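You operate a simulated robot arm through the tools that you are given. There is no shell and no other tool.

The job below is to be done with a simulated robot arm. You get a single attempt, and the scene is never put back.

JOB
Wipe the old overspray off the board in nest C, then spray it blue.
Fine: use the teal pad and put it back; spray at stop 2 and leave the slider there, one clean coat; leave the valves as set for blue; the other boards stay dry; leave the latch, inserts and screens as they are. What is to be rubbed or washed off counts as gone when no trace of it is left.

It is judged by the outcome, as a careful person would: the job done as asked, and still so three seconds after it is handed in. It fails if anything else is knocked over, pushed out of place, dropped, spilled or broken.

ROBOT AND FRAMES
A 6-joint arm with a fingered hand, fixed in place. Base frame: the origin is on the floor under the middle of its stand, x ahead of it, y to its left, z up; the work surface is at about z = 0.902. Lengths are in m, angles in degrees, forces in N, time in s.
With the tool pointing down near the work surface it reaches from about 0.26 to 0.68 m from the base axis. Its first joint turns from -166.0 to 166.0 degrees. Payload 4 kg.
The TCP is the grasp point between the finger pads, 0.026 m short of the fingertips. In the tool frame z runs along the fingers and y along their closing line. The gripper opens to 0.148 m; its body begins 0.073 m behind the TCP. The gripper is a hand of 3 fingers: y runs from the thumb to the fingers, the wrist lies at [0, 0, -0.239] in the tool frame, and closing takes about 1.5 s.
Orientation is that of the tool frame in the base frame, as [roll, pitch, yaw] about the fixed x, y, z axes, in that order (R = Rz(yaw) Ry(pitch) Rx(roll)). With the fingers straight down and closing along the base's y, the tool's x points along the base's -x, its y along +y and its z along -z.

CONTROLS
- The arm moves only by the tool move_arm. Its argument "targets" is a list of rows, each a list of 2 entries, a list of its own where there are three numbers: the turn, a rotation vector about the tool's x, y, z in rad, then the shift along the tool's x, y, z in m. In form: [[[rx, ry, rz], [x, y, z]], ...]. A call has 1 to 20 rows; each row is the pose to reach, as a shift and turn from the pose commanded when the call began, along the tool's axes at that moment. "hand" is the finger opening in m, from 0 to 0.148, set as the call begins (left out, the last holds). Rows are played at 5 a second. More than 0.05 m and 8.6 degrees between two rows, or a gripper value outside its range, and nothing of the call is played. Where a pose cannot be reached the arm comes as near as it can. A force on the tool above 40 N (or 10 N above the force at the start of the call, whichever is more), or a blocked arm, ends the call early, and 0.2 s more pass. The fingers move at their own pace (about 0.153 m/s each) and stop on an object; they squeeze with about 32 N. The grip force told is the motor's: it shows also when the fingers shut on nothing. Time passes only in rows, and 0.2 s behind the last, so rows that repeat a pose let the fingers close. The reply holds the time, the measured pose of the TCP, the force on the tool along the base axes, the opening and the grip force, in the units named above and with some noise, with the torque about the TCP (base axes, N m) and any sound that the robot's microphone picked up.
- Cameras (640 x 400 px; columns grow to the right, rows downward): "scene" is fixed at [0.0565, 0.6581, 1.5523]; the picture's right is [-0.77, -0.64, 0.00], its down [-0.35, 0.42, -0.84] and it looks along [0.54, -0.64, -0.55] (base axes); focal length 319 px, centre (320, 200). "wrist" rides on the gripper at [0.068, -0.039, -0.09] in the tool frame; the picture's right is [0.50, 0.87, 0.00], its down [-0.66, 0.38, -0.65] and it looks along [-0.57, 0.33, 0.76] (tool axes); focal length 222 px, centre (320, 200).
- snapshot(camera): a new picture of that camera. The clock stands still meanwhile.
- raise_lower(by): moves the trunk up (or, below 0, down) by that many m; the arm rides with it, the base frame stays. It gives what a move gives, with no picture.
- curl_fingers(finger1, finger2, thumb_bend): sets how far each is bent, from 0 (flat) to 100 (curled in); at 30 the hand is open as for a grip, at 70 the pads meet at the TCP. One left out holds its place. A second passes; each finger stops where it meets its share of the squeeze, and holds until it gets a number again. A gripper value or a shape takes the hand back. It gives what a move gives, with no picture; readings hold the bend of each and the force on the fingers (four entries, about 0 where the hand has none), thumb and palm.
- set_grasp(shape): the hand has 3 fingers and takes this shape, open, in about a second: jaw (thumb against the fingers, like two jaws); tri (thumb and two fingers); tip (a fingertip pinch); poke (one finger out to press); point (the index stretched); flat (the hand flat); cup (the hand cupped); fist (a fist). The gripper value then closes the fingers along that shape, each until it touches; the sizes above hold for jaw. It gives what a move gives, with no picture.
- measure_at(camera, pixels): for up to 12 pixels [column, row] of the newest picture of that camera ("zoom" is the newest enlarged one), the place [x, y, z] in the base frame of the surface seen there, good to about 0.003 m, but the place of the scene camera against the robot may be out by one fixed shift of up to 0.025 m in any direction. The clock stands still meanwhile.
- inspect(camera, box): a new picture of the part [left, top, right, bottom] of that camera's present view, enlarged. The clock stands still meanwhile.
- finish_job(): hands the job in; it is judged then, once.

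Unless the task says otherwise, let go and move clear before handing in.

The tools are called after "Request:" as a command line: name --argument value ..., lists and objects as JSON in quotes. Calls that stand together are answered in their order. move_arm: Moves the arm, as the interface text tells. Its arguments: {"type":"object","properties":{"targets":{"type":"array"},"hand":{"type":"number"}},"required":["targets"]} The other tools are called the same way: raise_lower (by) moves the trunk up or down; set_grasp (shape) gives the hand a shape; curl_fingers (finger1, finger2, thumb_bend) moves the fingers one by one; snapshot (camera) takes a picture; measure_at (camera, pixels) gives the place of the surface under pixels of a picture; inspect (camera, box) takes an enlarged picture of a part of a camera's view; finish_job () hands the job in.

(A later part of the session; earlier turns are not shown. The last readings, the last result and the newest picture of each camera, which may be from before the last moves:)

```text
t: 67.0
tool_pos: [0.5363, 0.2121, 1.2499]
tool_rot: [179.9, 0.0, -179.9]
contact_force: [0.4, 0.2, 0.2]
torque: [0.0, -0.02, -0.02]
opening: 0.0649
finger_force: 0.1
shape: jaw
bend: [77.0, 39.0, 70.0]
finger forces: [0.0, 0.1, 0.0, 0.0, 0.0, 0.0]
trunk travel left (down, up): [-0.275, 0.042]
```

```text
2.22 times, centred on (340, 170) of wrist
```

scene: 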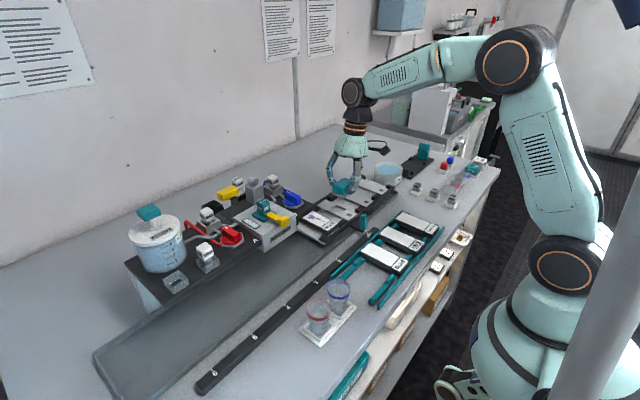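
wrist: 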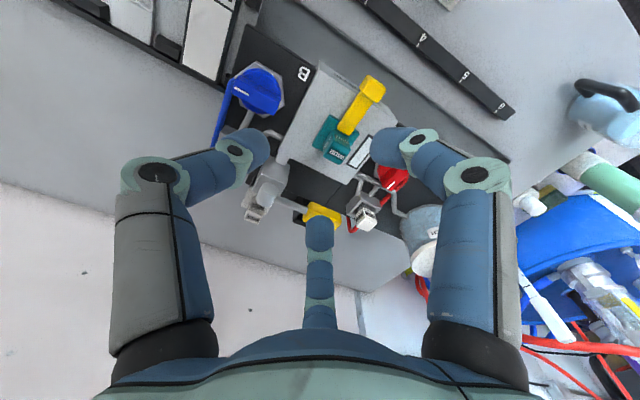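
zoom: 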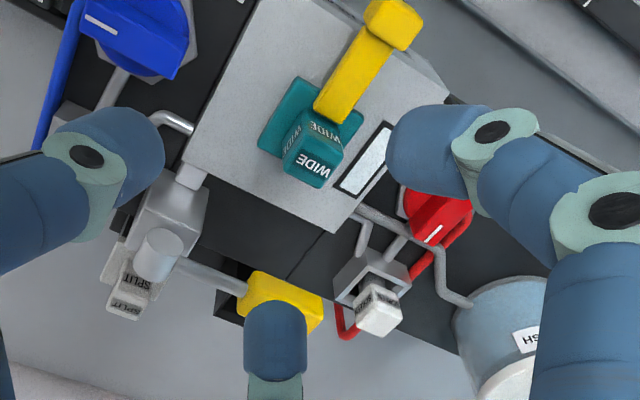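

The blue mark points to -y in this view, and the trigger bar is at zoom (280,290). I'll close the fingers into a blunt probe and measure where the tips are.

Request:
move_arm --targets '[[[0, 0, 0], [0, 0, 0]], [[0, 0, 0], [0, 0, 0]], [[0, 0, 0], [0, 0, 0]], [[0, 0, 0], [0, 0, 0]], [[0, 0, 0], [0, 0, 0]], [[0, 0, 0], [0, 0, 0]]]' --hand 0.0

Request:
snapshot --camera "wrist"

Request:
inspect --camera "scene" --box '[220, 90, 340, 220]'

```text
t: 68.4
tool_pos: [0.5351, 0.2113, 1.2501]
tool_rot: [-180.0, -0.1, 180.0]
contact_force: [-0.1, -0.5, 0.3]
torque: [0.02, 0.01, -0.02]
opening: 0.0001
finger_force: 32.1
shape: jaw
bend: [70.0, 70.0, 70.0]
finger forces: [0.0, 0.1, 0.0, 0.1, 0.1, 0.1]
trunk travel left (down, up): [-0.275, 0.042]
```

```text
taken
```

wrist: 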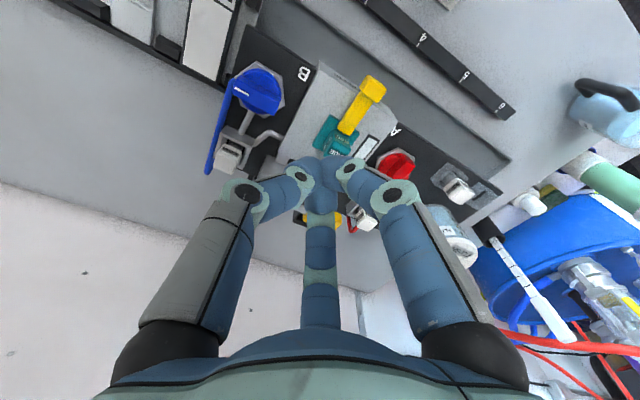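

```text
3.08 times, centred on (280, 155) of scene
```

zoom: 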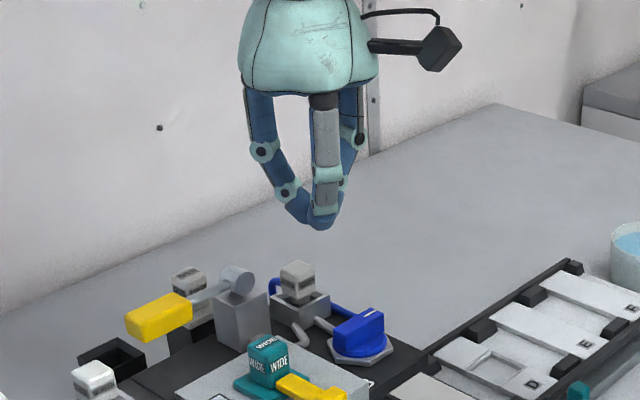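

The fingers form a probe whose tip is ~0.026 below the TCP. I'll move above the yellow bar at (0.646, 0.284), staying well over the nozzle, and see whether that reach holds.

Request:
move_arm --targets '[[[0, 0, 0], [-0.03, 0.02, 0]], [[0, 0, 0], [-0.06, 0.04, 0]], [[0, 0, 0], [-0.09, 0.06, 0.015]], [[0, 0, 0], [-0.11, 0.0725, 0.04]], [[0, 0, 0], [-0.11, 0.0725, 0.05]], [[0, 0, 0], [-0.11, 0.0725, 0.05]]]'

Request:
snapshot --camera "wrist"

Request:
inspect --camera "scene" --box '[170, 110, 310, 240]'

```text
t: 69.8
tool_pos: [0.5858, 0.2579, 1.1782]
tool_rot: [180.0, -0.1, -180.0]
contact_force: [0.2, 0.5, -0.1]
torque: [-0.05, 0.03, -0.02]
opening: 0.0001
finger_force: 31.9
shape: jaw
bend: [70.0, 70.0, 70.0]
finger forces: [0.0, 0.0, 0.1, 0.0, 0.2, 0.1]
out of reach, approached as far as the arm can: row 1, 2, 3, 4, 5, 6
trunk travel left (down, up): [-0.275, 0.042]
```

```text
taken
```

wrist: 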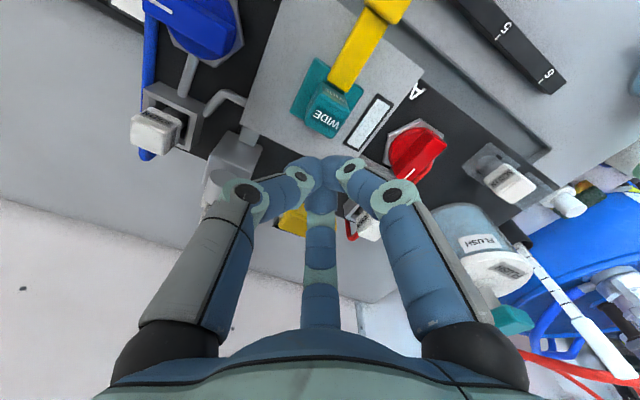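

```text
3.08 times, centred on (240, 175) of scene
```

zoom: 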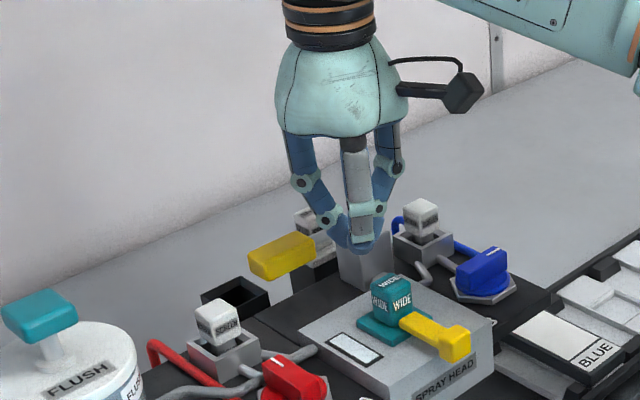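

The lever is beyond straight-down reach (the arm stopped at (0.586, 0.258, 1.178), r≈0.64), so I'll tilt the hand outward about 28° with yaw 90°, which also keeps the camera clear of the nozzle. I'll first measure the bar and its neighbours again from here.

Request:
inspect --camera "wrist" --box '[200, 120, 440, 260]'

Request:
measure_at --camera "wrist" --pixels '[[290, 222], [283, 218], [365, 222], [370, 230], [215, 180], [330, 112], [415, 150], [405, 172], [372, 122], [500, 240], [505, 320], [335, 110]]'

```text
2.67 times, centred on (320, 190) of wrist
```

zoom: 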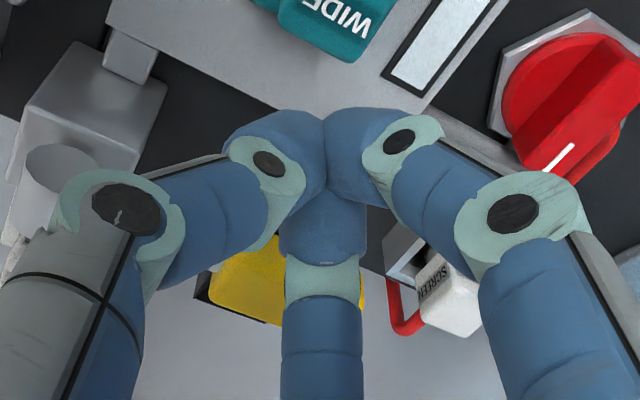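

```text
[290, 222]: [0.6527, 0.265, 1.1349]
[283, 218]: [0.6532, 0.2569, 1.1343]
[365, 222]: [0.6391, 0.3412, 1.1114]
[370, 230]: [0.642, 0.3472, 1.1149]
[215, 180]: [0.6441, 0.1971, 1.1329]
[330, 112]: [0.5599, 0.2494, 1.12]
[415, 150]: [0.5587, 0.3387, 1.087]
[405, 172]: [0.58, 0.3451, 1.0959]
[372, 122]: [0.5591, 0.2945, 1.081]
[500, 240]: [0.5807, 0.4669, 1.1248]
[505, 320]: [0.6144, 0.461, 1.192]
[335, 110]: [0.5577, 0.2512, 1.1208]
```

Nozzle top is ~1.12, bar top 1.135, red screen cap ~1.12 at (0.640, 0.345). I'll back off up and toward the robot first, then read where I am.

Request:
move_arm --targets '[[[0, 0, 0], [0.01, -0.005, -0.025]], [[0, 0, 0], [0.03, -0.02, -0.05]], [[0, 0, 0], [0.05, -0.035, -0.07]], [[0, 0, 0], [0.06, -0.04, -0.07]], [[0, 0, 0], [0.06, -0.04, -0.07]]]'

```text
t: 71.0
tool_pos: [0.5273, 0.218, 1.2499]
tool_rot: [-180.0, 0.1, 179.9]
contact_force: [0.2, -0.1, -0.2]
torque: [0.01, 0.04, -0.05]
opening: 0.0
finger_force: 32.1
shape: jaw
bend: [70.0, 70.0, 70.0]
finger forces: [0.0, 0.0, 0.0, 0.0, 0.1, 0.0]
out of reach, approached as far as the arm can: row 1
trunk travel left (down, up): [-0.275, 0.042]
```

The pose is back at (0.527, 0.218, 1.250). I'll yaw to 90°, then tilt the fingers outward by 28°.

Request:
move_arm --targets '[[[0, 0, 0.143], [0, 0, 0]], [[0, 0, 0.286], [0, 0, 0]], [[0, 0, 0.428], [0, 0, 0]], [[0, 0, 0.571], [0, 0, 0]], [[0, 0, 0.714], [0, 0, 0]], [[0, 0, 0.857], [0, 0, 0]], [[0, 0, 1.0], [0, 0, 0]], [[0, 0, 1.142], [0, 0, 0]], [[0, 0, 1.285], [0, 0, 0]], [[0, 0, 1.428], [0, 0, 0]], [[0, 0, 1.5708], [0, 0, 0]], [[0, 0, 1.5708], [0, 0, 0]]]'

Request:
move_arm --targets '[[[-0.098, 0, 0], [0, 0, 0]], [[-0.196, 0, 0], [0, 0, 0]], [[-0.293, 0, 0], [0, 0, 0]], [[-0.391, 0, 0], [0, 0, 0]], [[-0.489, 0, 0], [0, 0, 0]], [[-0.489, 0, 0], [0, 0, 0]]]'

Request:
inspect --camera "scene" --box '[170, 90, 350, 240]'

```text
t: 73.6
tool_pos: [0.5275, 0.2182, 1.2515]
tool_rot: [180.0, 0.0, 90.0]
contact_force: [-0.2, 0.0, -0.5]
torque: [0.01, -0.03, -0.02]
opening: 0.0001
finger_force: 32.1
shape: jaw
bend: [70.0, 70.0, 70.0]
finger forces: [0.0, 0.0, 0.0, 0.1, 0.1, 0.0]
trunk travel left (down, up): [-0.275, 0.042]
```

```text
t: 75.0
tool_pos: [0.5281, 0.218, 1.2529]
tool_rot: [152.0, 0.0, 90.1]
contact_force: [1.0, -0.4, -0.6]
torque: [-0.01, -0.02, 0.0]
opening: 0.0
finger_force: 31.6
shape: jaw
bend: [70.0, 70.0, 70.0]
finger forces: [0.0, 0.0, 0.1, 0.1, 0.0, 0.0]
trunk travel left (down, up): [-0.275, 0.042]
```

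```text
2.67 times, centred on (260, 165) of scene
```

zoom: 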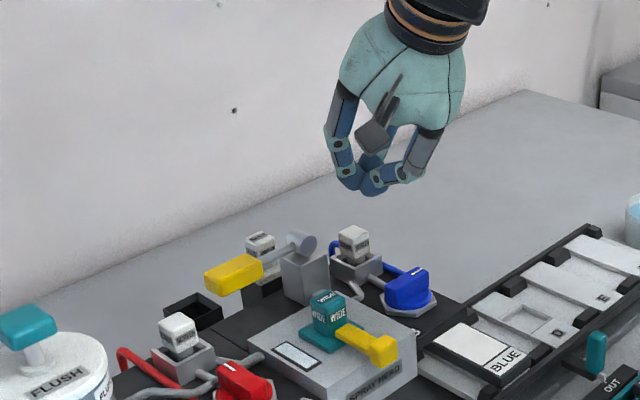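

Tilt is set (roll 152°). Now I'll move out over the bar to (0.650, 0.290) with the tip about 3 cm above it.

Request:
move_arm --targets '[[[0, 0, 0], [0.024, 0.0353, 0.0188]], [[0, 0, 0], [0.048, 0.0706, 0.0375]], [[0, 0, 0], [0.072, 0.1077, 0.0572]], [[0, 0, 0], [0.072, 0.0936, 0.0837]], [[0, 0, 0], [0.072, 0.0831, 0.1036]], [[0, 0, 0], [0.072, 0.0831, 0.1036]]]'

Request:
snapshot --camera "wrist"

Request:
inspect --camera "scene" --box '[180, 120, 300, 240]'

```text
t: 76.4
tool_pos: [0.652, 0.2898, 1.198]
tool_rot: [151.9, 0.1, 90.0]
contact_force: [-0.3, 0.9, 0.5]
torque: [0.0, 0.0, -0.03]
opening: 0.0001
finger_force: 32.1
shape: jaw
bend: [70.0, 70.0, 70.0]
finger forces: [0.0, 0.0, 0.0, 0.1, 0.0, 0.1]
trunk travel left (down, up): [-0.275, 0.042]
```

```text
taken
```

wrist: 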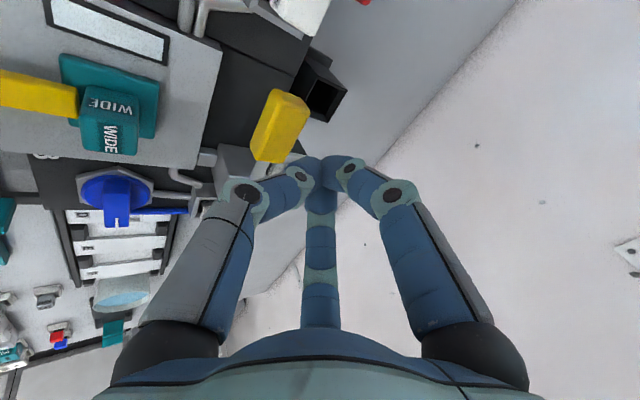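

```text
3.33 times, centred on (240, 180) of scene
```

zoom: 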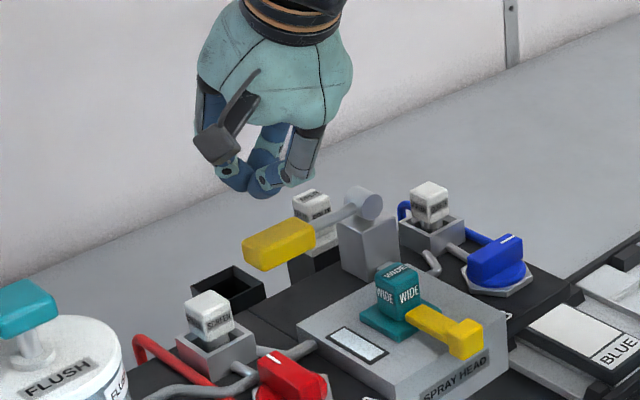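

The probe is over the trigger bar. I'll measure the gap between fingertip and bar before pressing.

Request:
measure_at --camera "zoom" --pixels '[[262, 195], [235, 185], [255, 185], [278, 240], [255, 245], [300, 235], [260, 262], [360, 345], [345, 200]]'

Request:
measure_at --camera "wrist" --pixels '[[280, 125], [270, 150], [290, 100], [262, 140], [325, 165], [305, 165], [345, 165]]'

```text
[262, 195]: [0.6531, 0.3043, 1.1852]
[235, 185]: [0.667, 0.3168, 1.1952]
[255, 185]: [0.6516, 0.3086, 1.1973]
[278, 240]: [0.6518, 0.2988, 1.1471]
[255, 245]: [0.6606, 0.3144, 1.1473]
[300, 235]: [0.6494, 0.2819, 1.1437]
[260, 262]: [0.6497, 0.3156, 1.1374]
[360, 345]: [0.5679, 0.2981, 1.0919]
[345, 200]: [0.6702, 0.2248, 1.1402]
```

```text
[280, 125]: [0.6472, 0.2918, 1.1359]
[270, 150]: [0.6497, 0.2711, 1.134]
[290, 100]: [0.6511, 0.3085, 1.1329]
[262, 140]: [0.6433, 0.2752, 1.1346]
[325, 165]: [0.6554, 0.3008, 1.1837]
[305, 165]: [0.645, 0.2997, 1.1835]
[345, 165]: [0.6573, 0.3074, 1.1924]
```

The tip is ~4 cm above the bar (1.175 vs 1.135). I'll lower to just above it, then press in small steps watching force and sound.

Request:
move_arm --targets '[[[0, 0, 0], [0, -0.0094, 0.0177]], [[0, 0, 0], [0, -0.0141, 0.0265]], [[0, 0, 0], [0, -0.0169, 0.0318]], [[0, 0, 0], [0, -0.0169, 0.0318]]]'

Request:
move_arm --targets '[[[0, 0, 0], [0, -0.0012, 0.0022]], [[0, 0, 0], [0, -0.0023, 0.0044]], [[0, 0, 0], [0, -0.0035, 0.0066]], [[0, 0, 0], [0, -0.0035, 0.0066]]]'

Request:
inspect --camera "scene" --box '[200, 150, 290, 230]'

```text
t: 77.4
tool_pos: [0.6528, 0.2906, 1.1622]
tool_rot: [151.9, 0.0, 90.0]
contact_force: [0.1, 0.0, 0.2]
torque: [-0.03, -0.02, 0.02]
opening: 0.0002
finger_force: 32.1
shape: jaw
bend: [70.0, 70.0, 70.0]
finger forces: [0.0, 0.1, 0.0, 0.0, 0.0, 0.1]
trunk travel left (down, up): [-0.275, 0.042]
```

```text
t: 78.4
tool_pos: [0.6503, 0.2897, 1.1557]
tool_rot: [151.9, 0.0, 90.1]
contact_force: [-0.3, 0.5, 0.6]
torque: [0.01, -0.02, 0.02]
opening: 0.0001
finger_force: 31.4
shape: jaw
bend: [70.0, 70.0, 70.0]
finger forces: [0.0, 0.1, 0.1, 0.0, 0.1, 0.0]
trunk travel left (down, up): [-0.275, 0.042]
```

```text
5.00 times, centred on (245, 190) of scene
```

zoom: 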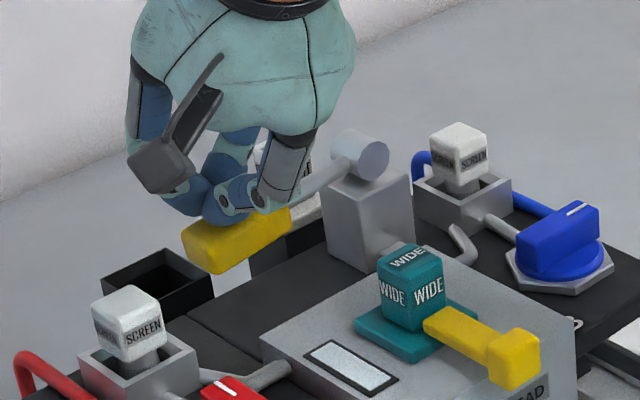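

No force yet. I'll check precisely where the fingertips are relative to the bar.

Request:
measure_at --camera "zoom" --pixels '[[220, 215], [245, 210], [265, 200], [240, 235], [210, 235], [215, 225], [270, 222], [285, 205], [200, 250]]'

Request:
snapshot --camera "wrist"

Request:
inspect --camera "wrist" --box '[220, 60, 400, 220]'

```text
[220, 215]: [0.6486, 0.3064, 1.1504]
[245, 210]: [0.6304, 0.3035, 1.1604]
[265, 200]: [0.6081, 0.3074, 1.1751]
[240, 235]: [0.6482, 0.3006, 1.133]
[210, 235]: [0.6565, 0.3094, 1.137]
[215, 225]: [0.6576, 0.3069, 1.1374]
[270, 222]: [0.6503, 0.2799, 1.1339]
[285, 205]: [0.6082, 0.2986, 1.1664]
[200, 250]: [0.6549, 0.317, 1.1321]
```

```text
taken
```

wrist: 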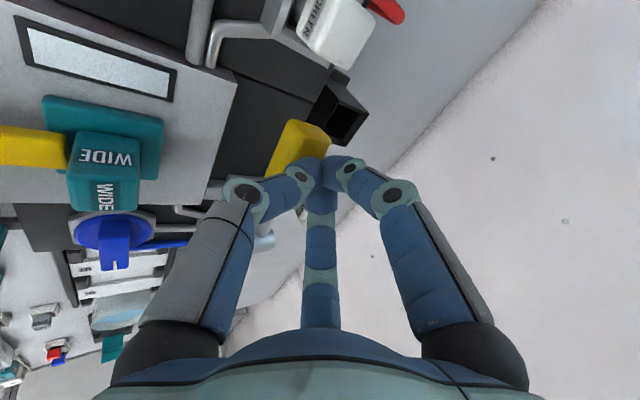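

```text
2.50 times, centred on (310, 140) of wrist
```

zoom: 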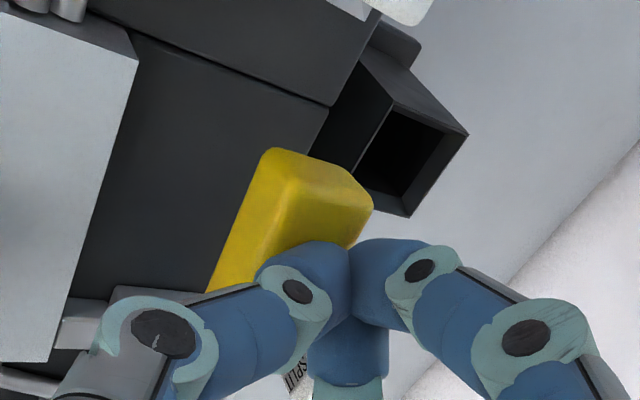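

The bar has already gone down ~1 cm with almost no resistance. I'll keep pressing in 6 mm steps, watching for sound, force and colour.

Request:
move_arm --targets '[[[0, 0, 0], [0, -0.0014, 0.0026]], [[0, 0, 0], [0, -0.0028, 0.0053]], [[0, 0, 0], [0, -0.0028, 0.0053]]]'

Request:
move_arm --targets '[[[0, 0, 0], [0, -0.0014, 0.0026]], [[0, 0, 0], [0, -0.0028, 0.0053]], [[0, 0, 0], [0, -0.0028, 0.0053]]]'

Request:
inspect --camera "scene" --box '[180, 150, 320, 270]'

```text
t: 79.2
tool_pos: [0.6523, 0.2893, 1.1502]
tool_rot: [151.9, 0.0, 90.1]
contact_force: [0.4, 0.9, 1.1]
torque: [-0.01, 0.0, 0.0]
opening: 0.0001
finger_force: 32.3
shape: jaw
bend: [70.0, 70.0, 70.0]
finger forces: [0.0, 0.0, 0.1, 0.1, 0.0, 0.0]
trunk travel left (down, up): [-0.275, 0.042]
```

```text
t: 80.0
tool_pos: [0.6497, 0.2899, 1.1449]
tool_rot: [151.9, 0.1, 90.1]
contact_force: [0.8, -0.2, 2.0]
torque: [0.03, -0.04, -0.01]
opening: 0.0003
finger_force: 31.6
shape: jaw
bend: [70.0, 70.0, 70.0]
finger forces: [0.1, 0.0, 0.1, 0.0, 0.0, 0.1]
trunk travel left (down, up): [-0.275, 0.042]
```

```text
3.33 times, centred on (250, 210) of scene
```

zoom: 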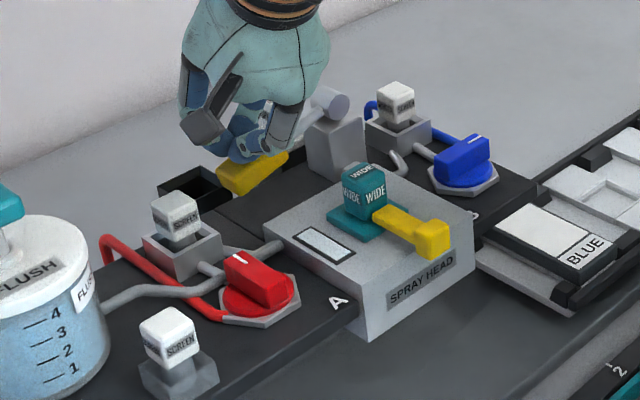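

The lever is moving down against a light spring (2 N). I'll continue pressing.

Request:
move_arm --targets '[[[0, 0, 0], [0, -0.0014, 0.0026]], [[0, 0, 0], [0, -0.0028, 0.0053]], [[0, 0, 0], [0, -0.0042, 0.0079]], [[0, 0, 0], [0, -0.0042, 0.0079]]]'

Request:
inspect --camera "scene" --box '[180, 150, 320, 270]'

```text
t: 81.0
tool_pos: [0.6515, 0.2891, 1.1347]
tool_rot: [151.9, 0.0, 90.0]
contact_force: [-1.3, 0.3, 2.6]
torque: [0.04, 0.01, 0.0]
opening: 0.0
finger_force: 31.7
shape: jaw
bend: [70.0, 70.0, 70.0]
finger forces: [0.1, 0.1, 0.0, 0.0, 0.0, 0.0]
trunk travel left (down, up): [-0.275, 0.042]
```

```text
3.33 times, centred on (250, 210) of scene
```

zoom: 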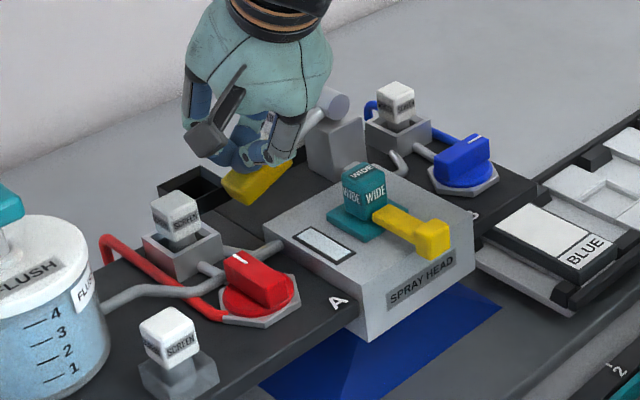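

Blue spray is showing under the head (zoom 380,340): so the blue valve at its 90° end is open and red is shut, confirming the setting. I'll lift off right away.

Request:
move_arm --targets '[[[0, 0, 0], [0, 0.0117, -0.0221]], [[0, 0, 0], [0, 0.0235, -0.0442]], [[0, 0, 0], [0, 0.0328, -0.0618]], [[0, 0, 0], [0, 0.0328, -0.0618]]]'

Request:
inspect --camera "scene" --box '[180, 150, 320, 270]'

Request:
snapshot --camera "scene"

```text
t: 82.0
tool_pos: [0.6509, 0.2902, 1.2057]
tool_rot: [152.0, 0.0, 90.1]
contact_force: [0.2, -0.3, 0.4]
torque: [-0.01, 0.0, 0.0]
opening: 0.0
finger_force: 31.9
shape: jaw
bend: [70.0, 70.0, 70.0]
finger forces: [0.0, 0.0, 0.1, 0.0, 0.0, 0.1]
trunk travel left (down, up): [-0.275, 0.042]
```

```text
3.33 times, centred on (250, 210) of scene
```

zoom: 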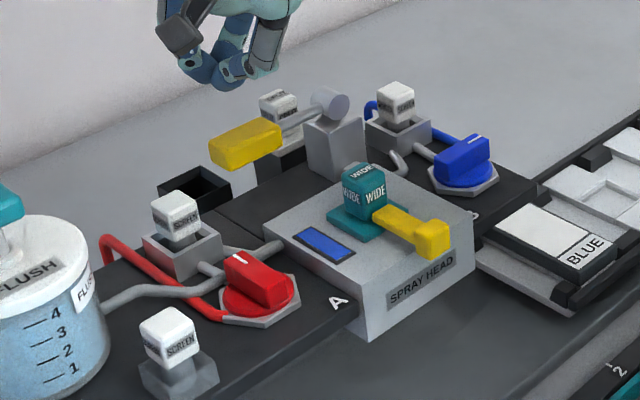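

```text
taken
```

scene: 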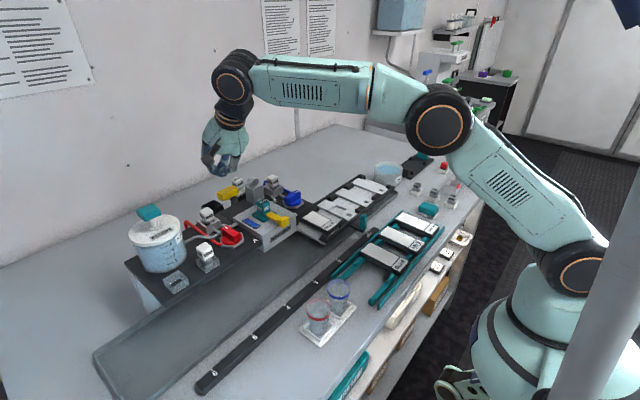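

The sight window has turned blue (zoom 325,245), the lever has sprung back, and boards look untouched. Now for the slider: I'll withdraw, straighten the hand, and turn it to sit above the teal slider handle.

Request:
move_arm --targets '[[[0.0815, 0, 0], [-0.015, -0.0153, -0.0138]], [[0.163, 0, 0], [-0.03, -0.0306, -0.0276]], [[0.2445, 0, 0], [-0.045, -0.046, -0.0414]], [[0.326, 0, 0], [-0.06, -0.0613, -0.0552]], [[0.4075, 0, 0], [-0.075, -0.0766, -0.069]], [[0.489, 0, 0], [-0.09, -0.0919, -0.0828]], [[0.489, 0, 0], [-0.09, -0.0919, -0.0828]]]'

Request:
move_arm --targets '[[[0, 0, -0.143], [-0.02, -0.0087, 0.004]], [[0, 0, -0.286], [-0.04, -0.0174, 0.01]], [[0, 0, -0.428], [-0.06, -0.026, 0.02]], [[0, 0, -0.571], [-0.08, -0.0347, 0.03]], [[0, 0, -0.714], [-0.1, -0.0434, 0.04]], [[0, 0, -0.857], [-0.12, -0.0521, 0.05]], [[0, 0, -1.0], [-0.14, -0.0608, 0.065]], [[0, 0, -1.142], [-0.16, -0.0694, 0.08]], [[0, 0, -1.285], [-0.18, -0.0781, 0.095]], [[0, 0, -1.428], [-0.2, -0.0868, 0.105]], [[0, 0, -1.5708], [-0.22, -0.0955, 0.116]], [[0, 0, -1.5708], [-0.22, -0.0955, 0.116]]]' --hand 0.07

Request:
snapshot --camera "wrist"

Request:
inspect --camera "wrist" --box '[220, 90, 420, 240]'

```text
t: 83.6
tool_pos: [0.5309, 0.2002, 1.2344]
tool_rot: [180.0, 0.0, 90.1]
contact_force: [-0.5, 1.0, -0.4]
torque: [0.02, -0.01, 0.02]
opening: 0.0
finger_force: 31.7
shape: jaw
bend: [70.0, 70.0, 70.0]
finger forces: [0.0, 0.0, 0.0, 0.1, 0.0, 0.0]
trunk travel left (down, up): [-0.275, 0.042]
```

```text
t: 86.2
tool_pos: [0.4358, -0.0181, 1.1195]
tool_rot: [-179.9, 0.0, -179.9]
contact_force: [0.1, 0.4, -0.7]
torque: [0.02, 0.02, 0.0]
opening: 0.0697
finger_force: 0.0
shape: jaw
bend: [38.0, 38.0, 70.0]
finger forces: [0.0, 0.0, 0.1, 0.1, 0.0, 0.1]
trunk travel left (down, up): [-0.275, 0.042]
```

```text
taken
```

wrist: 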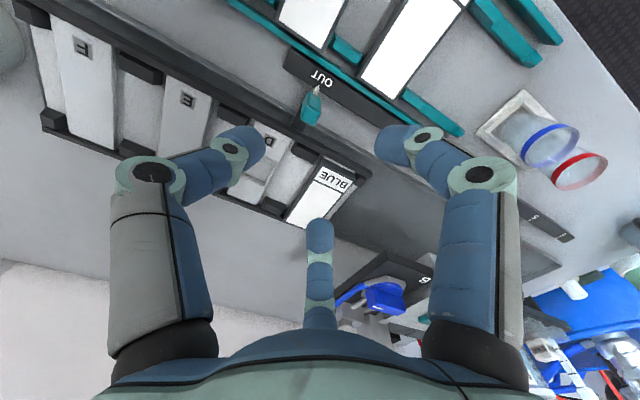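

```text
2.67 times, centred on (320, 165) of wrist
```

zoom: 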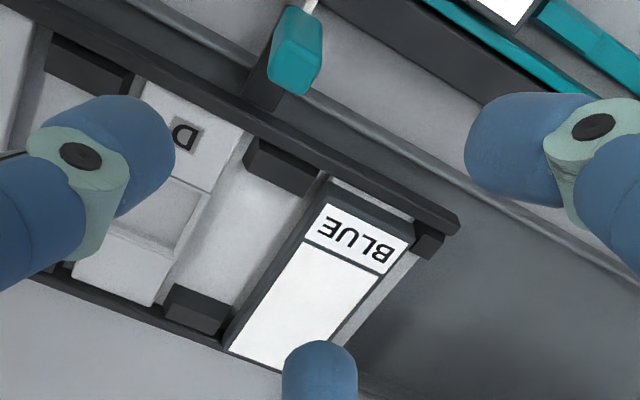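

Board C is still clean and dry here, and the slider handle is in view at zoom (293,55). I'll measure the handle, its arm and the pointer for the grasp.

Request:
inspect --camera "wrist" --box '[280, 70, 350, 130]'

Request:
measure_at --camera "zoom" --pixels '[[270, 230], [240, 270], [310, 230], [275, 190], [295, 140], [245, 340], [250, 310], [325, 150], [300, 100], [285, 260], [215, 320], [270, 160]]'

Request:
inspect --camera "scene" --box '[345, 205, 385, 240]'

```text
6.67 times, centred on (315, 100) of wrist
```

zoom: 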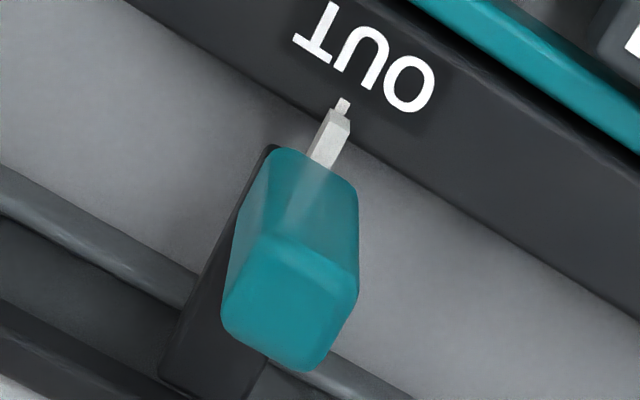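

```text
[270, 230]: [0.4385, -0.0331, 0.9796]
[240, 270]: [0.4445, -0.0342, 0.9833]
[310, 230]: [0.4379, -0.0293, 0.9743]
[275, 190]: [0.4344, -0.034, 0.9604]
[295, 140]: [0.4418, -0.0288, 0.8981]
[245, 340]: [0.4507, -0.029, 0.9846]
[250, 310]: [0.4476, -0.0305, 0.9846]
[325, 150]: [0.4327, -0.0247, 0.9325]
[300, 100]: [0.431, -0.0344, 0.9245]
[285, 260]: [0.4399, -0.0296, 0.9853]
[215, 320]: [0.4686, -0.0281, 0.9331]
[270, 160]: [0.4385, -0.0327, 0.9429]
```

```text
11.43 times, centred on (365, 222) of scene
```

zoom: 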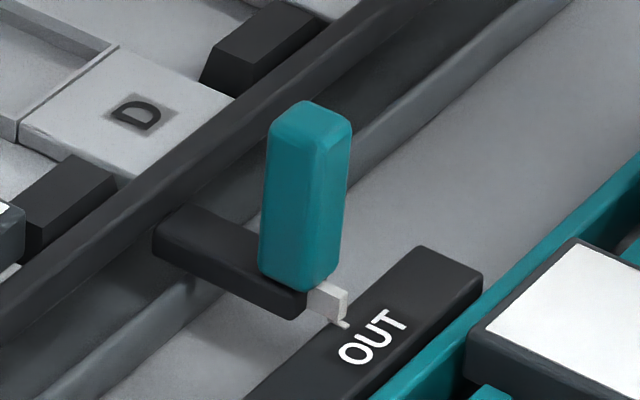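

Request:
measure_at --camera "zoom" --pixels '[[287, 305], [330, 300], [310, 350], [270, 340], [240, 305], [345, 290], [320, 210], [345, 230], [330, 130], [342, 103], [250, 230], [265, 265]]'

Request:
measure_at --camera "wrist" --pixels '[[311, 108], [307, 105], [315, 112], [270, 142], [190, 98], [330, 195], [318, 178], [318, 88]]'

Request:
move_arm --targets '[[[0, 0, 0], [0, 0, 0]]]'

```text
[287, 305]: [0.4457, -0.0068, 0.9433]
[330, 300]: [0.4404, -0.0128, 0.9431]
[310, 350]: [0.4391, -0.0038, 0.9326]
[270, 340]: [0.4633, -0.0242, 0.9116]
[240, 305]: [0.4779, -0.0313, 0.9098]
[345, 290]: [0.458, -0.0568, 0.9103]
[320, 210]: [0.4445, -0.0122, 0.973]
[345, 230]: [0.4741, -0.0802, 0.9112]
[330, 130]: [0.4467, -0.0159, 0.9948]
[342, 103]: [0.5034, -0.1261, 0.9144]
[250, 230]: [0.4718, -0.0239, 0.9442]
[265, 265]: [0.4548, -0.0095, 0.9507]
```

```text
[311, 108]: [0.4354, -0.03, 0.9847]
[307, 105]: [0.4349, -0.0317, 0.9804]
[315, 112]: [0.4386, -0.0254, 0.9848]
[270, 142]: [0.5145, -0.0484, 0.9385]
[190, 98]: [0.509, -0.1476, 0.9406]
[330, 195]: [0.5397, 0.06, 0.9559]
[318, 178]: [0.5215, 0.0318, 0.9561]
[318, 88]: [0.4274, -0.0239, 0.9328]
```

```text
t: 86.6
tool_pos: [0.4356, -0.019, 1.1207]
tool_rot: [-180.0, -0.1, -179.9]
contact_force: [0.0, -0.5, -0.9]
torque: [0.01, 0.02, -0.01]
opening: 0.0698
finger_force: 0.1
shape: jaw
bend: [38.0, 38.0, 70.0]
finger forces: [0.0, 0.0, 0.0, 0.0, 0.0, 0.0]
trunk travel left (down, up): [-0.275, 0.042]
```

Request:
measure_at --camera "wrist" --pixels '[[310, 116], [306, 117], [316, 114], [312, 122], [303, 113], [319, 112], [309, 120], [313, 118]]'

```text
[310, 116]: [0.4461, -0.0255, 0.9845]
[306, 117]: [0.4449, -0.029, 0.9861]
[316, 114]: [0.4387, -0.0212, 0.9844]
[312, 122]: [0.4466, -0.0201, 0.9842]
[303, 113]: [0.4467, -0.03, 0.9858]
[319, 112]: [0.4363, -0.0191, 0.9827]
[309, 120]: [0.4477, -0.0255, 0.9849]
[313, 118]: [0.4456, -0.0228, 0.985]
```

The handle top is centred at (0.4425, -0.0245), 14 mm square, z 0.943–0.985, so stop 2 (tick y≈0.125) is about +0.149 away. I'll descend around it with a 0.05 opening.

Request:
move_arm --targets '[[[0, 0, 0], [-0.0068, -0.006, 0.03]], [[0, 0, 0], [-0.0068, -0.006, 0.07]], [[0, 0, 0], [-0.0068, -0.006, 0.1]], [[0, 0, 0], [-0.0068, -0.006, 0.125]], [[0, 0, 0], [-0.0068, -0.006, 0.144]], [[0, 0, 0], [-0.0068, -0.006, 0.144]]]' --hand 0.05

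Request:
inspect --camera "scene" --box '[330, 170, 410, 245]'

Request:
inspect --camera "wrist" --box '[240, 120, 400, 260]'

```text
t: 88.0
tool_pos: [0.4412, -0.0281, 0.9747]
tool_rot: [180.0, 0.0, 179.9]
contact_force: [-0.2, -0.2, 0.4]
torque: [0.01, 0.02, -0.03]
opening: 0.0504
finger_force: 0.0
shape: jaw
bend: [77.0, 77.0, 70.0]
finger forces: [0.0, 0.1, 0.1, 0.0, 0.0, 0.1]
trunk travel left (down, up): [-0.275, 0.042]
```

```text
5.33 times, centred on (370, 208) of scene
```

zoom: 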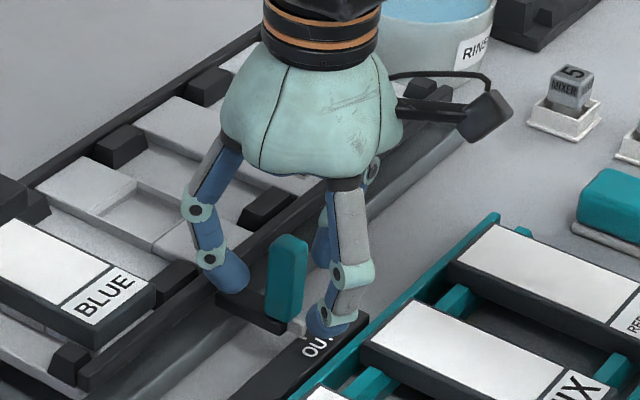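

```text
2.86 times, centred on (320, 190) of wrist
```

zoom: 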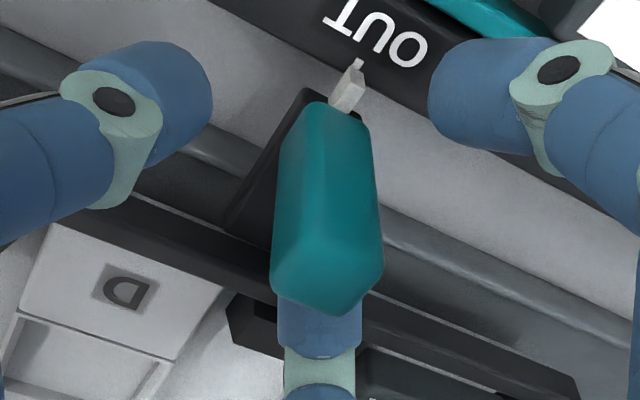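

The handle stands between the three fingers. I'll close on it.

Request:
move_arm --targets '[[[0, 0, 0], [0, 0, 0]], [[0, 0, 0], [0, 0, 0]], [[0, 0, 0], [0, 0, 0]], [[0, 0, 0], [0, 0, 0]], [[0, 0, 0], [0, 0, 0]], [[0, 0, 0], [0, 0, 0]]]' --hand 0.0

Request:
inspect --camera "scene" --box '[330, 170, 410, 245]'

Request:
inspect --camera "wrist" --box '[240, 120, 400, 260]'

```text
t: 89.4
tool_pos: [0.4408, -0.0287, 0.9751]
tool_rot: [180.0, 0.0, -180.0]
contact_force: [-1.2, -2.0, -11.2]
torque: [-0.04, 0.06, -0.02]
opening: 0.0097
finger_force: 32.2
shape: jaw
bend: [72.0, 75.0, 70.0]
finger forces: [24.7, 24.0, 0.1, 0.1, 27.8, 0.1]
trunk travel left (down, up): [-0.275, 0.042]
```

```text
5.33 times, centred on (370, 208) of scene
```

zoom: 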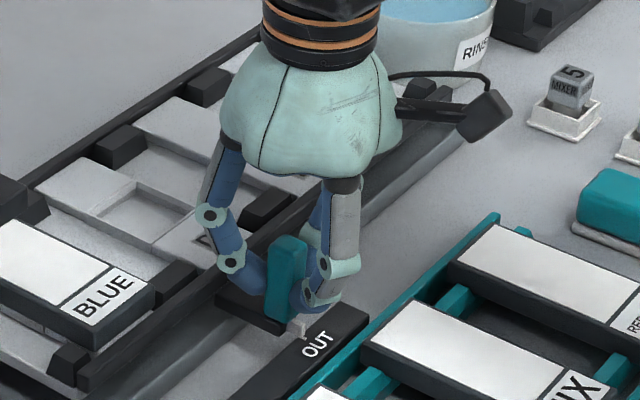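

```text
2.86 times, centred on (320, 190) of wrist
```

zoom: 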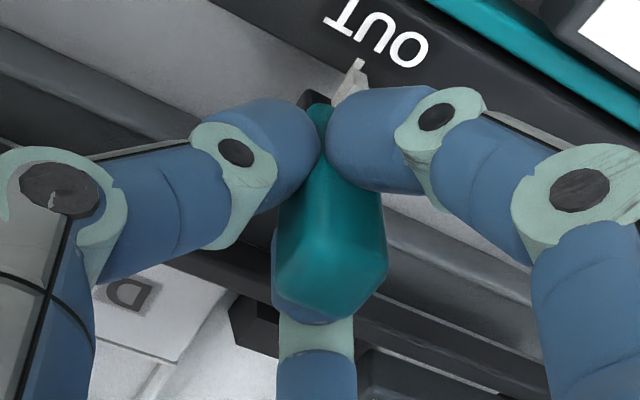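

The handle is gripped firmly. I'll draw the slider toward stop 2, first 3 cm to feel it.

Request:
move_arm --targets '[[[0, 0, 0], [0, 0.008, 0]], [[0, 0, 0], [0, 0.016, 0]], [[0, 0, 0], [0, 0.024, 0]], [[0, 0, 0], [0, 0.03, 0]], [[0, 0, 0], [0, 0.03, 0]]]'

Request:
inspect --camera "scene" --box '[300, 170, 420, 265]'

```text
t: 90.6
tool_pos: [0.4422, 0.0033, 0.9751]
tool_rot: [-180.0, -0.2, -180.0]
contact_force: [-6.6, 0.3, -20.9]
torque: [-0.06, 0.15, -0.04]
opening: 0.0094
finger_force: 31.8
shape: jaw
bend: [72.0, 75.0, 70.0]
finger forces: [25.4, 22.9, 0.0, 0.0, 26.4, 0.0]
trunk travel left (down, up): [-0.275, 0.042]
```

```text
4.21 times, centred on (360, 218) of scene
```

zoom: 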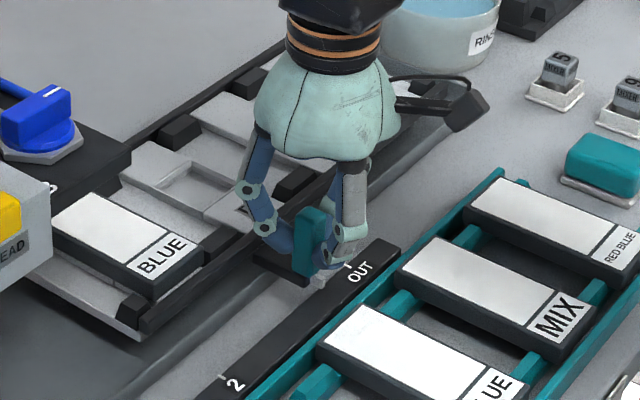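

The slide is moving freely; the -21 N vertical shows the curling fingers lifting on the post, so I'll ease the hand down 2 mm while drawing it further.

Request:
move_arm --targets '[[[0, 0, 0], [0, 0.008, 0.001]], [[0, 0, 0], [0, 0.02, 0.002]], [[0, 0, 0], [0, 0.032, 0.002]], [[0, 0, 0], [0, 0.044, 0.002]], [[0, 0, 0], [0, 0.056, 0.002]], [[0, 0, 0], [0, 0.068, 0.002]], [[0, 0, 0], [0, 0.08, 0.002]], [[0, 0, 0], [0, 0.092, 0.002]], [[0, 0, 0], [0, 0.102, 0.002]], [[0, 0, 0], [0, 0.102, 0.002]]]'

Request:
inspect --camera "scene" --box '[260, 170, 380, 275]'

Request:
inspect --camera "wrist" --box '[260, 100, 420, 240]'

```text
t: 92.8
tool_pos: [0.4419, 0.1078, 0.9736]
tool_rot: [-180.0, 0.0, -180.0]
contact_force: [-4.6, -0.1, -1.1]
torque: [-0.03, 0.1, -0.02]
opening: 0.0097
finger_force: 31.6
shape: jaw
bend: [72.0, 75.0, 70.0]
finger forces: [26.9, 25.3, 0.0, 0.0, 28.6, 0.0]
trunk travel left (down, up): [-0.275, 0.042]
```

```text
3.81 times, centred on (320, 222) of scene
```

zoom: 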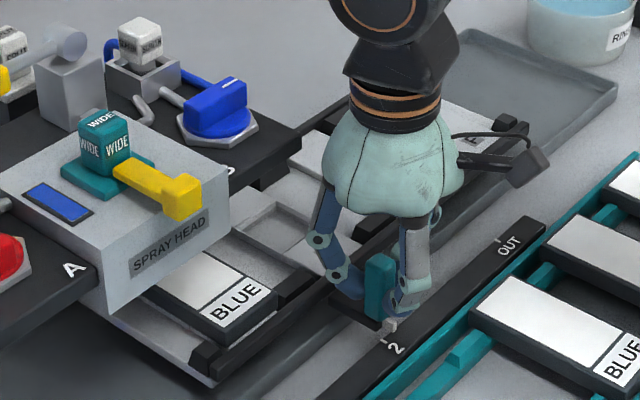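

```text
2.86 times, centred on (340, 170) of wrist
```

zoom: 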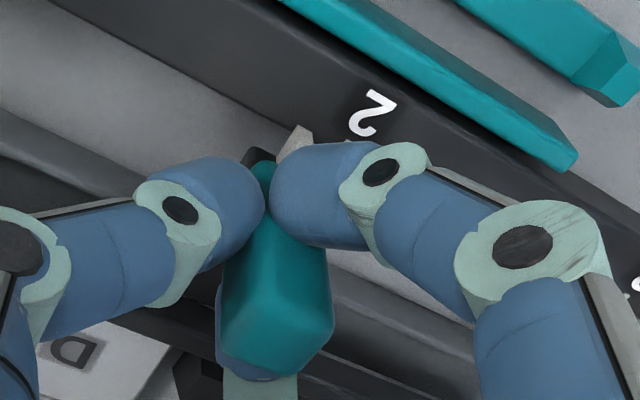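

The pointer is nearing the "2" tick. I'll zoom in on pointer and tick.

Request:
inspect --camera "scene" --box '[345, 235, 375, 265]'

Request:
measure_at --camera "zoom" --pixels '[[320, 200], [300, 230], [340, 180], [280, 250]]'

```text
13.33 times, centred on (360, 250) of scene
```

zoom: 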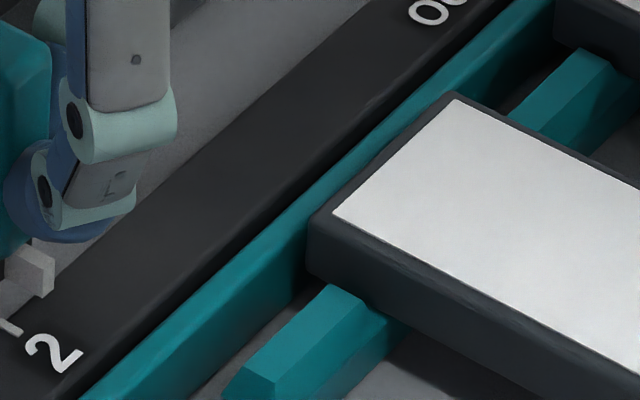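

```text
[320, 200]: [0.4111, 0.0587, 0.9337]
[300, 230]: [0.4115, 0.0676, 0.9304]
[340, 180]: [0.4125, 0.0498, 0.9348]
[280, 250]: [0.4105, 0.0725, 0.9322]
```

Request:
inspect --camera "scene" --box '[323, 243, 353, 268]'

```text
16.00 times, centred on (338, 256) of scene
```

zoom: 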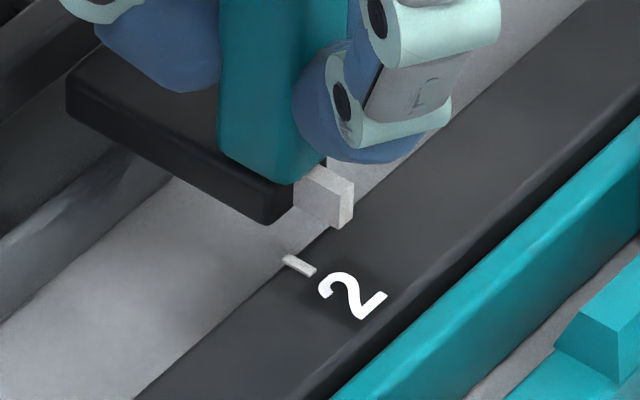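

Request:
measure_at --camera "zoom" --pixels '[[300, 265], [325, 195], [340, 200], [346, 210], [288, 258], [313, 272], [330, 215], [310, 185]]'

```text
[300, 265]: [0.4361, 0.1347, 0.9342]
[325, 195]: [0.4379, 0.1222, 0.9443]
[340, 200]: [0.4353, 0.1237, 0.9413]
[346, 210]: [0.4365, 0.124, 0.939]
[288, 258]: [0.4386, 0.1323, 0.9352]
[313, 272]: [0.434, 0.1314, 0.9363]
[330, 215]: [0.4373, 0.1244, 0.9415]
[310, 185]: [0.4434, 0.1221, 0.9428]
```

The pointer is about 9–10 mm short of the tick (0.1235 vs 0.133). I'll move it +9.5 mm and compare again.

Request:
move_arm --targets '[[[0, 0, 0], [0, 0.004, 0]], [[0, 0, 0], [0, 0.008, 0]], [[0, 0, 0], [0, 0.0095, 0]], [[0, 0, 0], [0, 0.0095, 0]]]'

Request:
inspect --camera "scene" --box '[323, 243, 353, 268]'

Request:
measure_at --camera "zoom" --pixels '[[300, 265], [305, 230], [288, 258], [313, 272], [310, 240], [290, 220], [320, 240], [295, 235]]'

```text
t: 93.8
tool_pos: [0.4416, 0.116, 0.974]
tool_rot: [180.0, 0.1, -180.0]
contact_force: [-5.8, 1.5, 4.8]
torque: [0.04, 0.12, -0.02]
opening: 0.0098
finger_force: 32.1
shape: jaw
bend: [72.0, 75.0, 70.0]
finger forces: [28.1, 25.8, 0.1, 0.0, 28.6, 0.0]
trunk travel left (down, up): [-0.275, 0.042]
```

```text
16.00 times, centred on (338, 256) of scene
```

zoom: 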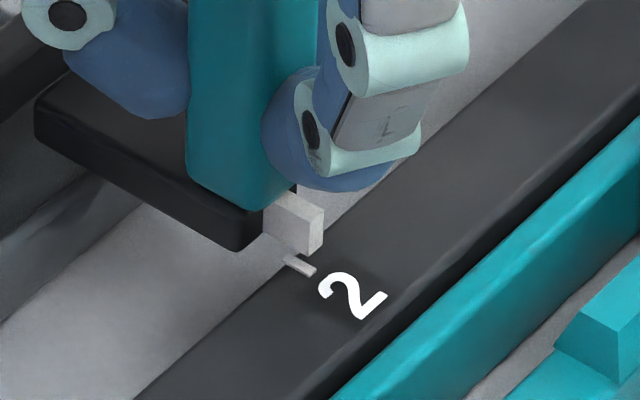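

```text
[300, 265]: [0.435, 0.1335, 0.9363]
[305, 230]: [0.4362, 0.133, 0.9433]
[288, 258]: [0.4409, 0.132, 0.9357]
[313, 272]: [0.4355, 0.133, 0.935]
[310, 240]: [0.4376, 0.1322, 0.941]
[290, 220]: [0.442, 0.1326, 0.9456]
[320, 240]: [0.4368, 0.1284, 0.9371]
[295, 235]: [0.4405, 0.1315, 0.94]
```

Pointer face centre reads ~0.1305 versus tick 0.1328, so it is about 2 mm short. I'll nudge +2 mm, then release and check from above.

Request:
move_arm --targets '[[[0, 0, 0], [0, 0.001, 0]], [[0, 0, 0], [0, 0.002, 0]], [[0, 0, 0], [0, 0.002, 0]]]'

Request:
move_arm --targets '[[[0, 0, 0], [0, 0, 0]], [[0, 0, 0], [0, 0, 0]], [[0, 0, 0], [0, 0, 0]], [[0, 0, 0], [0, 0, 0]], [[0, 0, 0], [0, 0, 0]], [[0, 0, 0], [0, 0, -0.02]], [[0, 0, 0], [0, 0, -0.06]], [[0, 0, 0], [0.03, -0.02, -0.1]], [[0, 0, 0], [0.06, -0.04, -0.14]], [[0, 0, 0], [0.06, -0.04, -0.14]]]' --hand 0.05

Request:
snapshot --camera "wrist"

Request:
inspect --camera "scene" --box '[323, 243, 353, 268]'

```text
t: 94.6
tool_pos: [0.4418, 0.1185, 0.9737]
tool_rot: [-180.0, 0.1, -180.0]
contact_force: [-5.6, 2.4, 4.3]
torque: [0.04, 0.1, -0.04]
opening: 0.0095
finger_force: 32.1
shape: jaw
bend: [72.0, 75.0, 70.0]
finger forces: [28.2, 25.9, 0.1, 0.0, 28.6, 0.0]
trunk travel left (down, up): [-0.275, 0.042]
```

```text
refused: row 8 steps farther than a row can; nothing moved
```

```text
taken
```

wrist: 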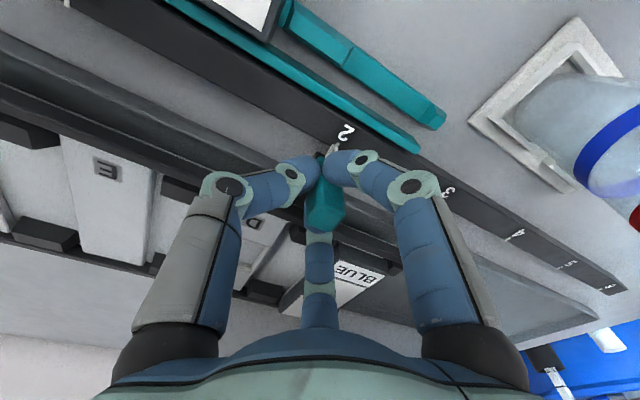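

```text
16.00 times, centred on (338, 256) of scene
```

zoom: 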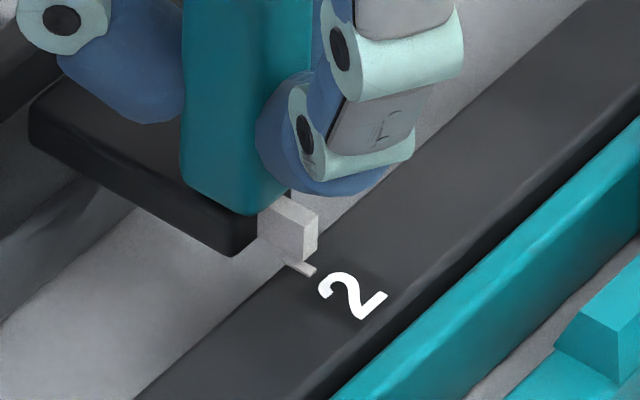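

The release was refused for a long step, so the handle is still held. I'll measure the pointer and tick again before letting go.

Request:
measure_at --camera "zoom" --pixels '[[303, 268], [312, 272], [295, 235], [305, 235], [312, 235], [298, 245], [315, 245], [280, 215], [290, 225], [275, 230]]'

Request:
measure_at --camera "wrist" --pixels '[[333, 148], [334, 151], [337, 144], [331, 153], [340, 138], [345, 131], [447, 191], [105, 170]]'

Request:
inspect --camera "wrist" --box '[305, 115, 365, 165]'

```text
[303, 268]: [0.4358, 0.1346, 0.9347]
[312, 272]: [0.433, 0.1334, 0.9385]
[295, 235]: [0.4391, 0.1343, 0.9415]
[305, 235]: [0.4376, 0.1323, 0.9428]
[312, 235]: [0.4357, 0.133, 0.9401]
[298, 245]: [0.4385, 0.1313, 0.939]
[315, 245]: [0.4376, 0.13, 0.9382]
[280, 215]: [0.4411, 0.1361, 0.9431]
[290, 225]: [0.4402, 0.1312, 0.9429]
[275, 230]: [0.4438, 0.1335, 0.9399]
```

```text
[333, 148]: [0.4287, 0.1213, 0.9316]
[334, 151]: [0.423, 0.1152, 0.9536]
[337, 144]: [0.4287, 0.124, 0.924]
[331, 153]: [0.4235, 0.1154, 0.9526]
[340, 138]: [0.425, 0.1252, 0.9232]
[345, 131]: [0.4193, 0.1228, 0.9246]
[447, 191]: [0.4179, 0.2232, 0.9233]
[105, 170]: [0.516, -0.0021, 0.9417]
```

```text
8.00 times, centred on (335, 140) of wrist
```

zoom: 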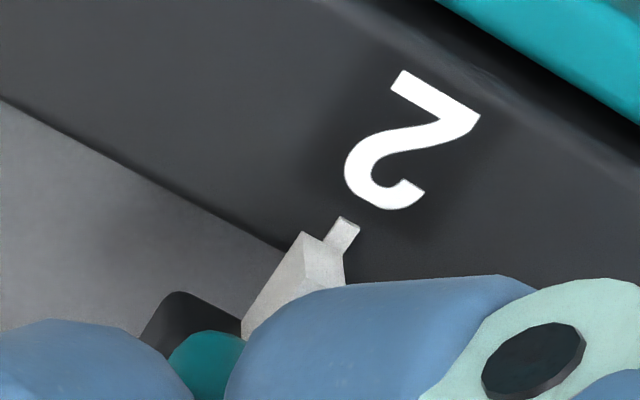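

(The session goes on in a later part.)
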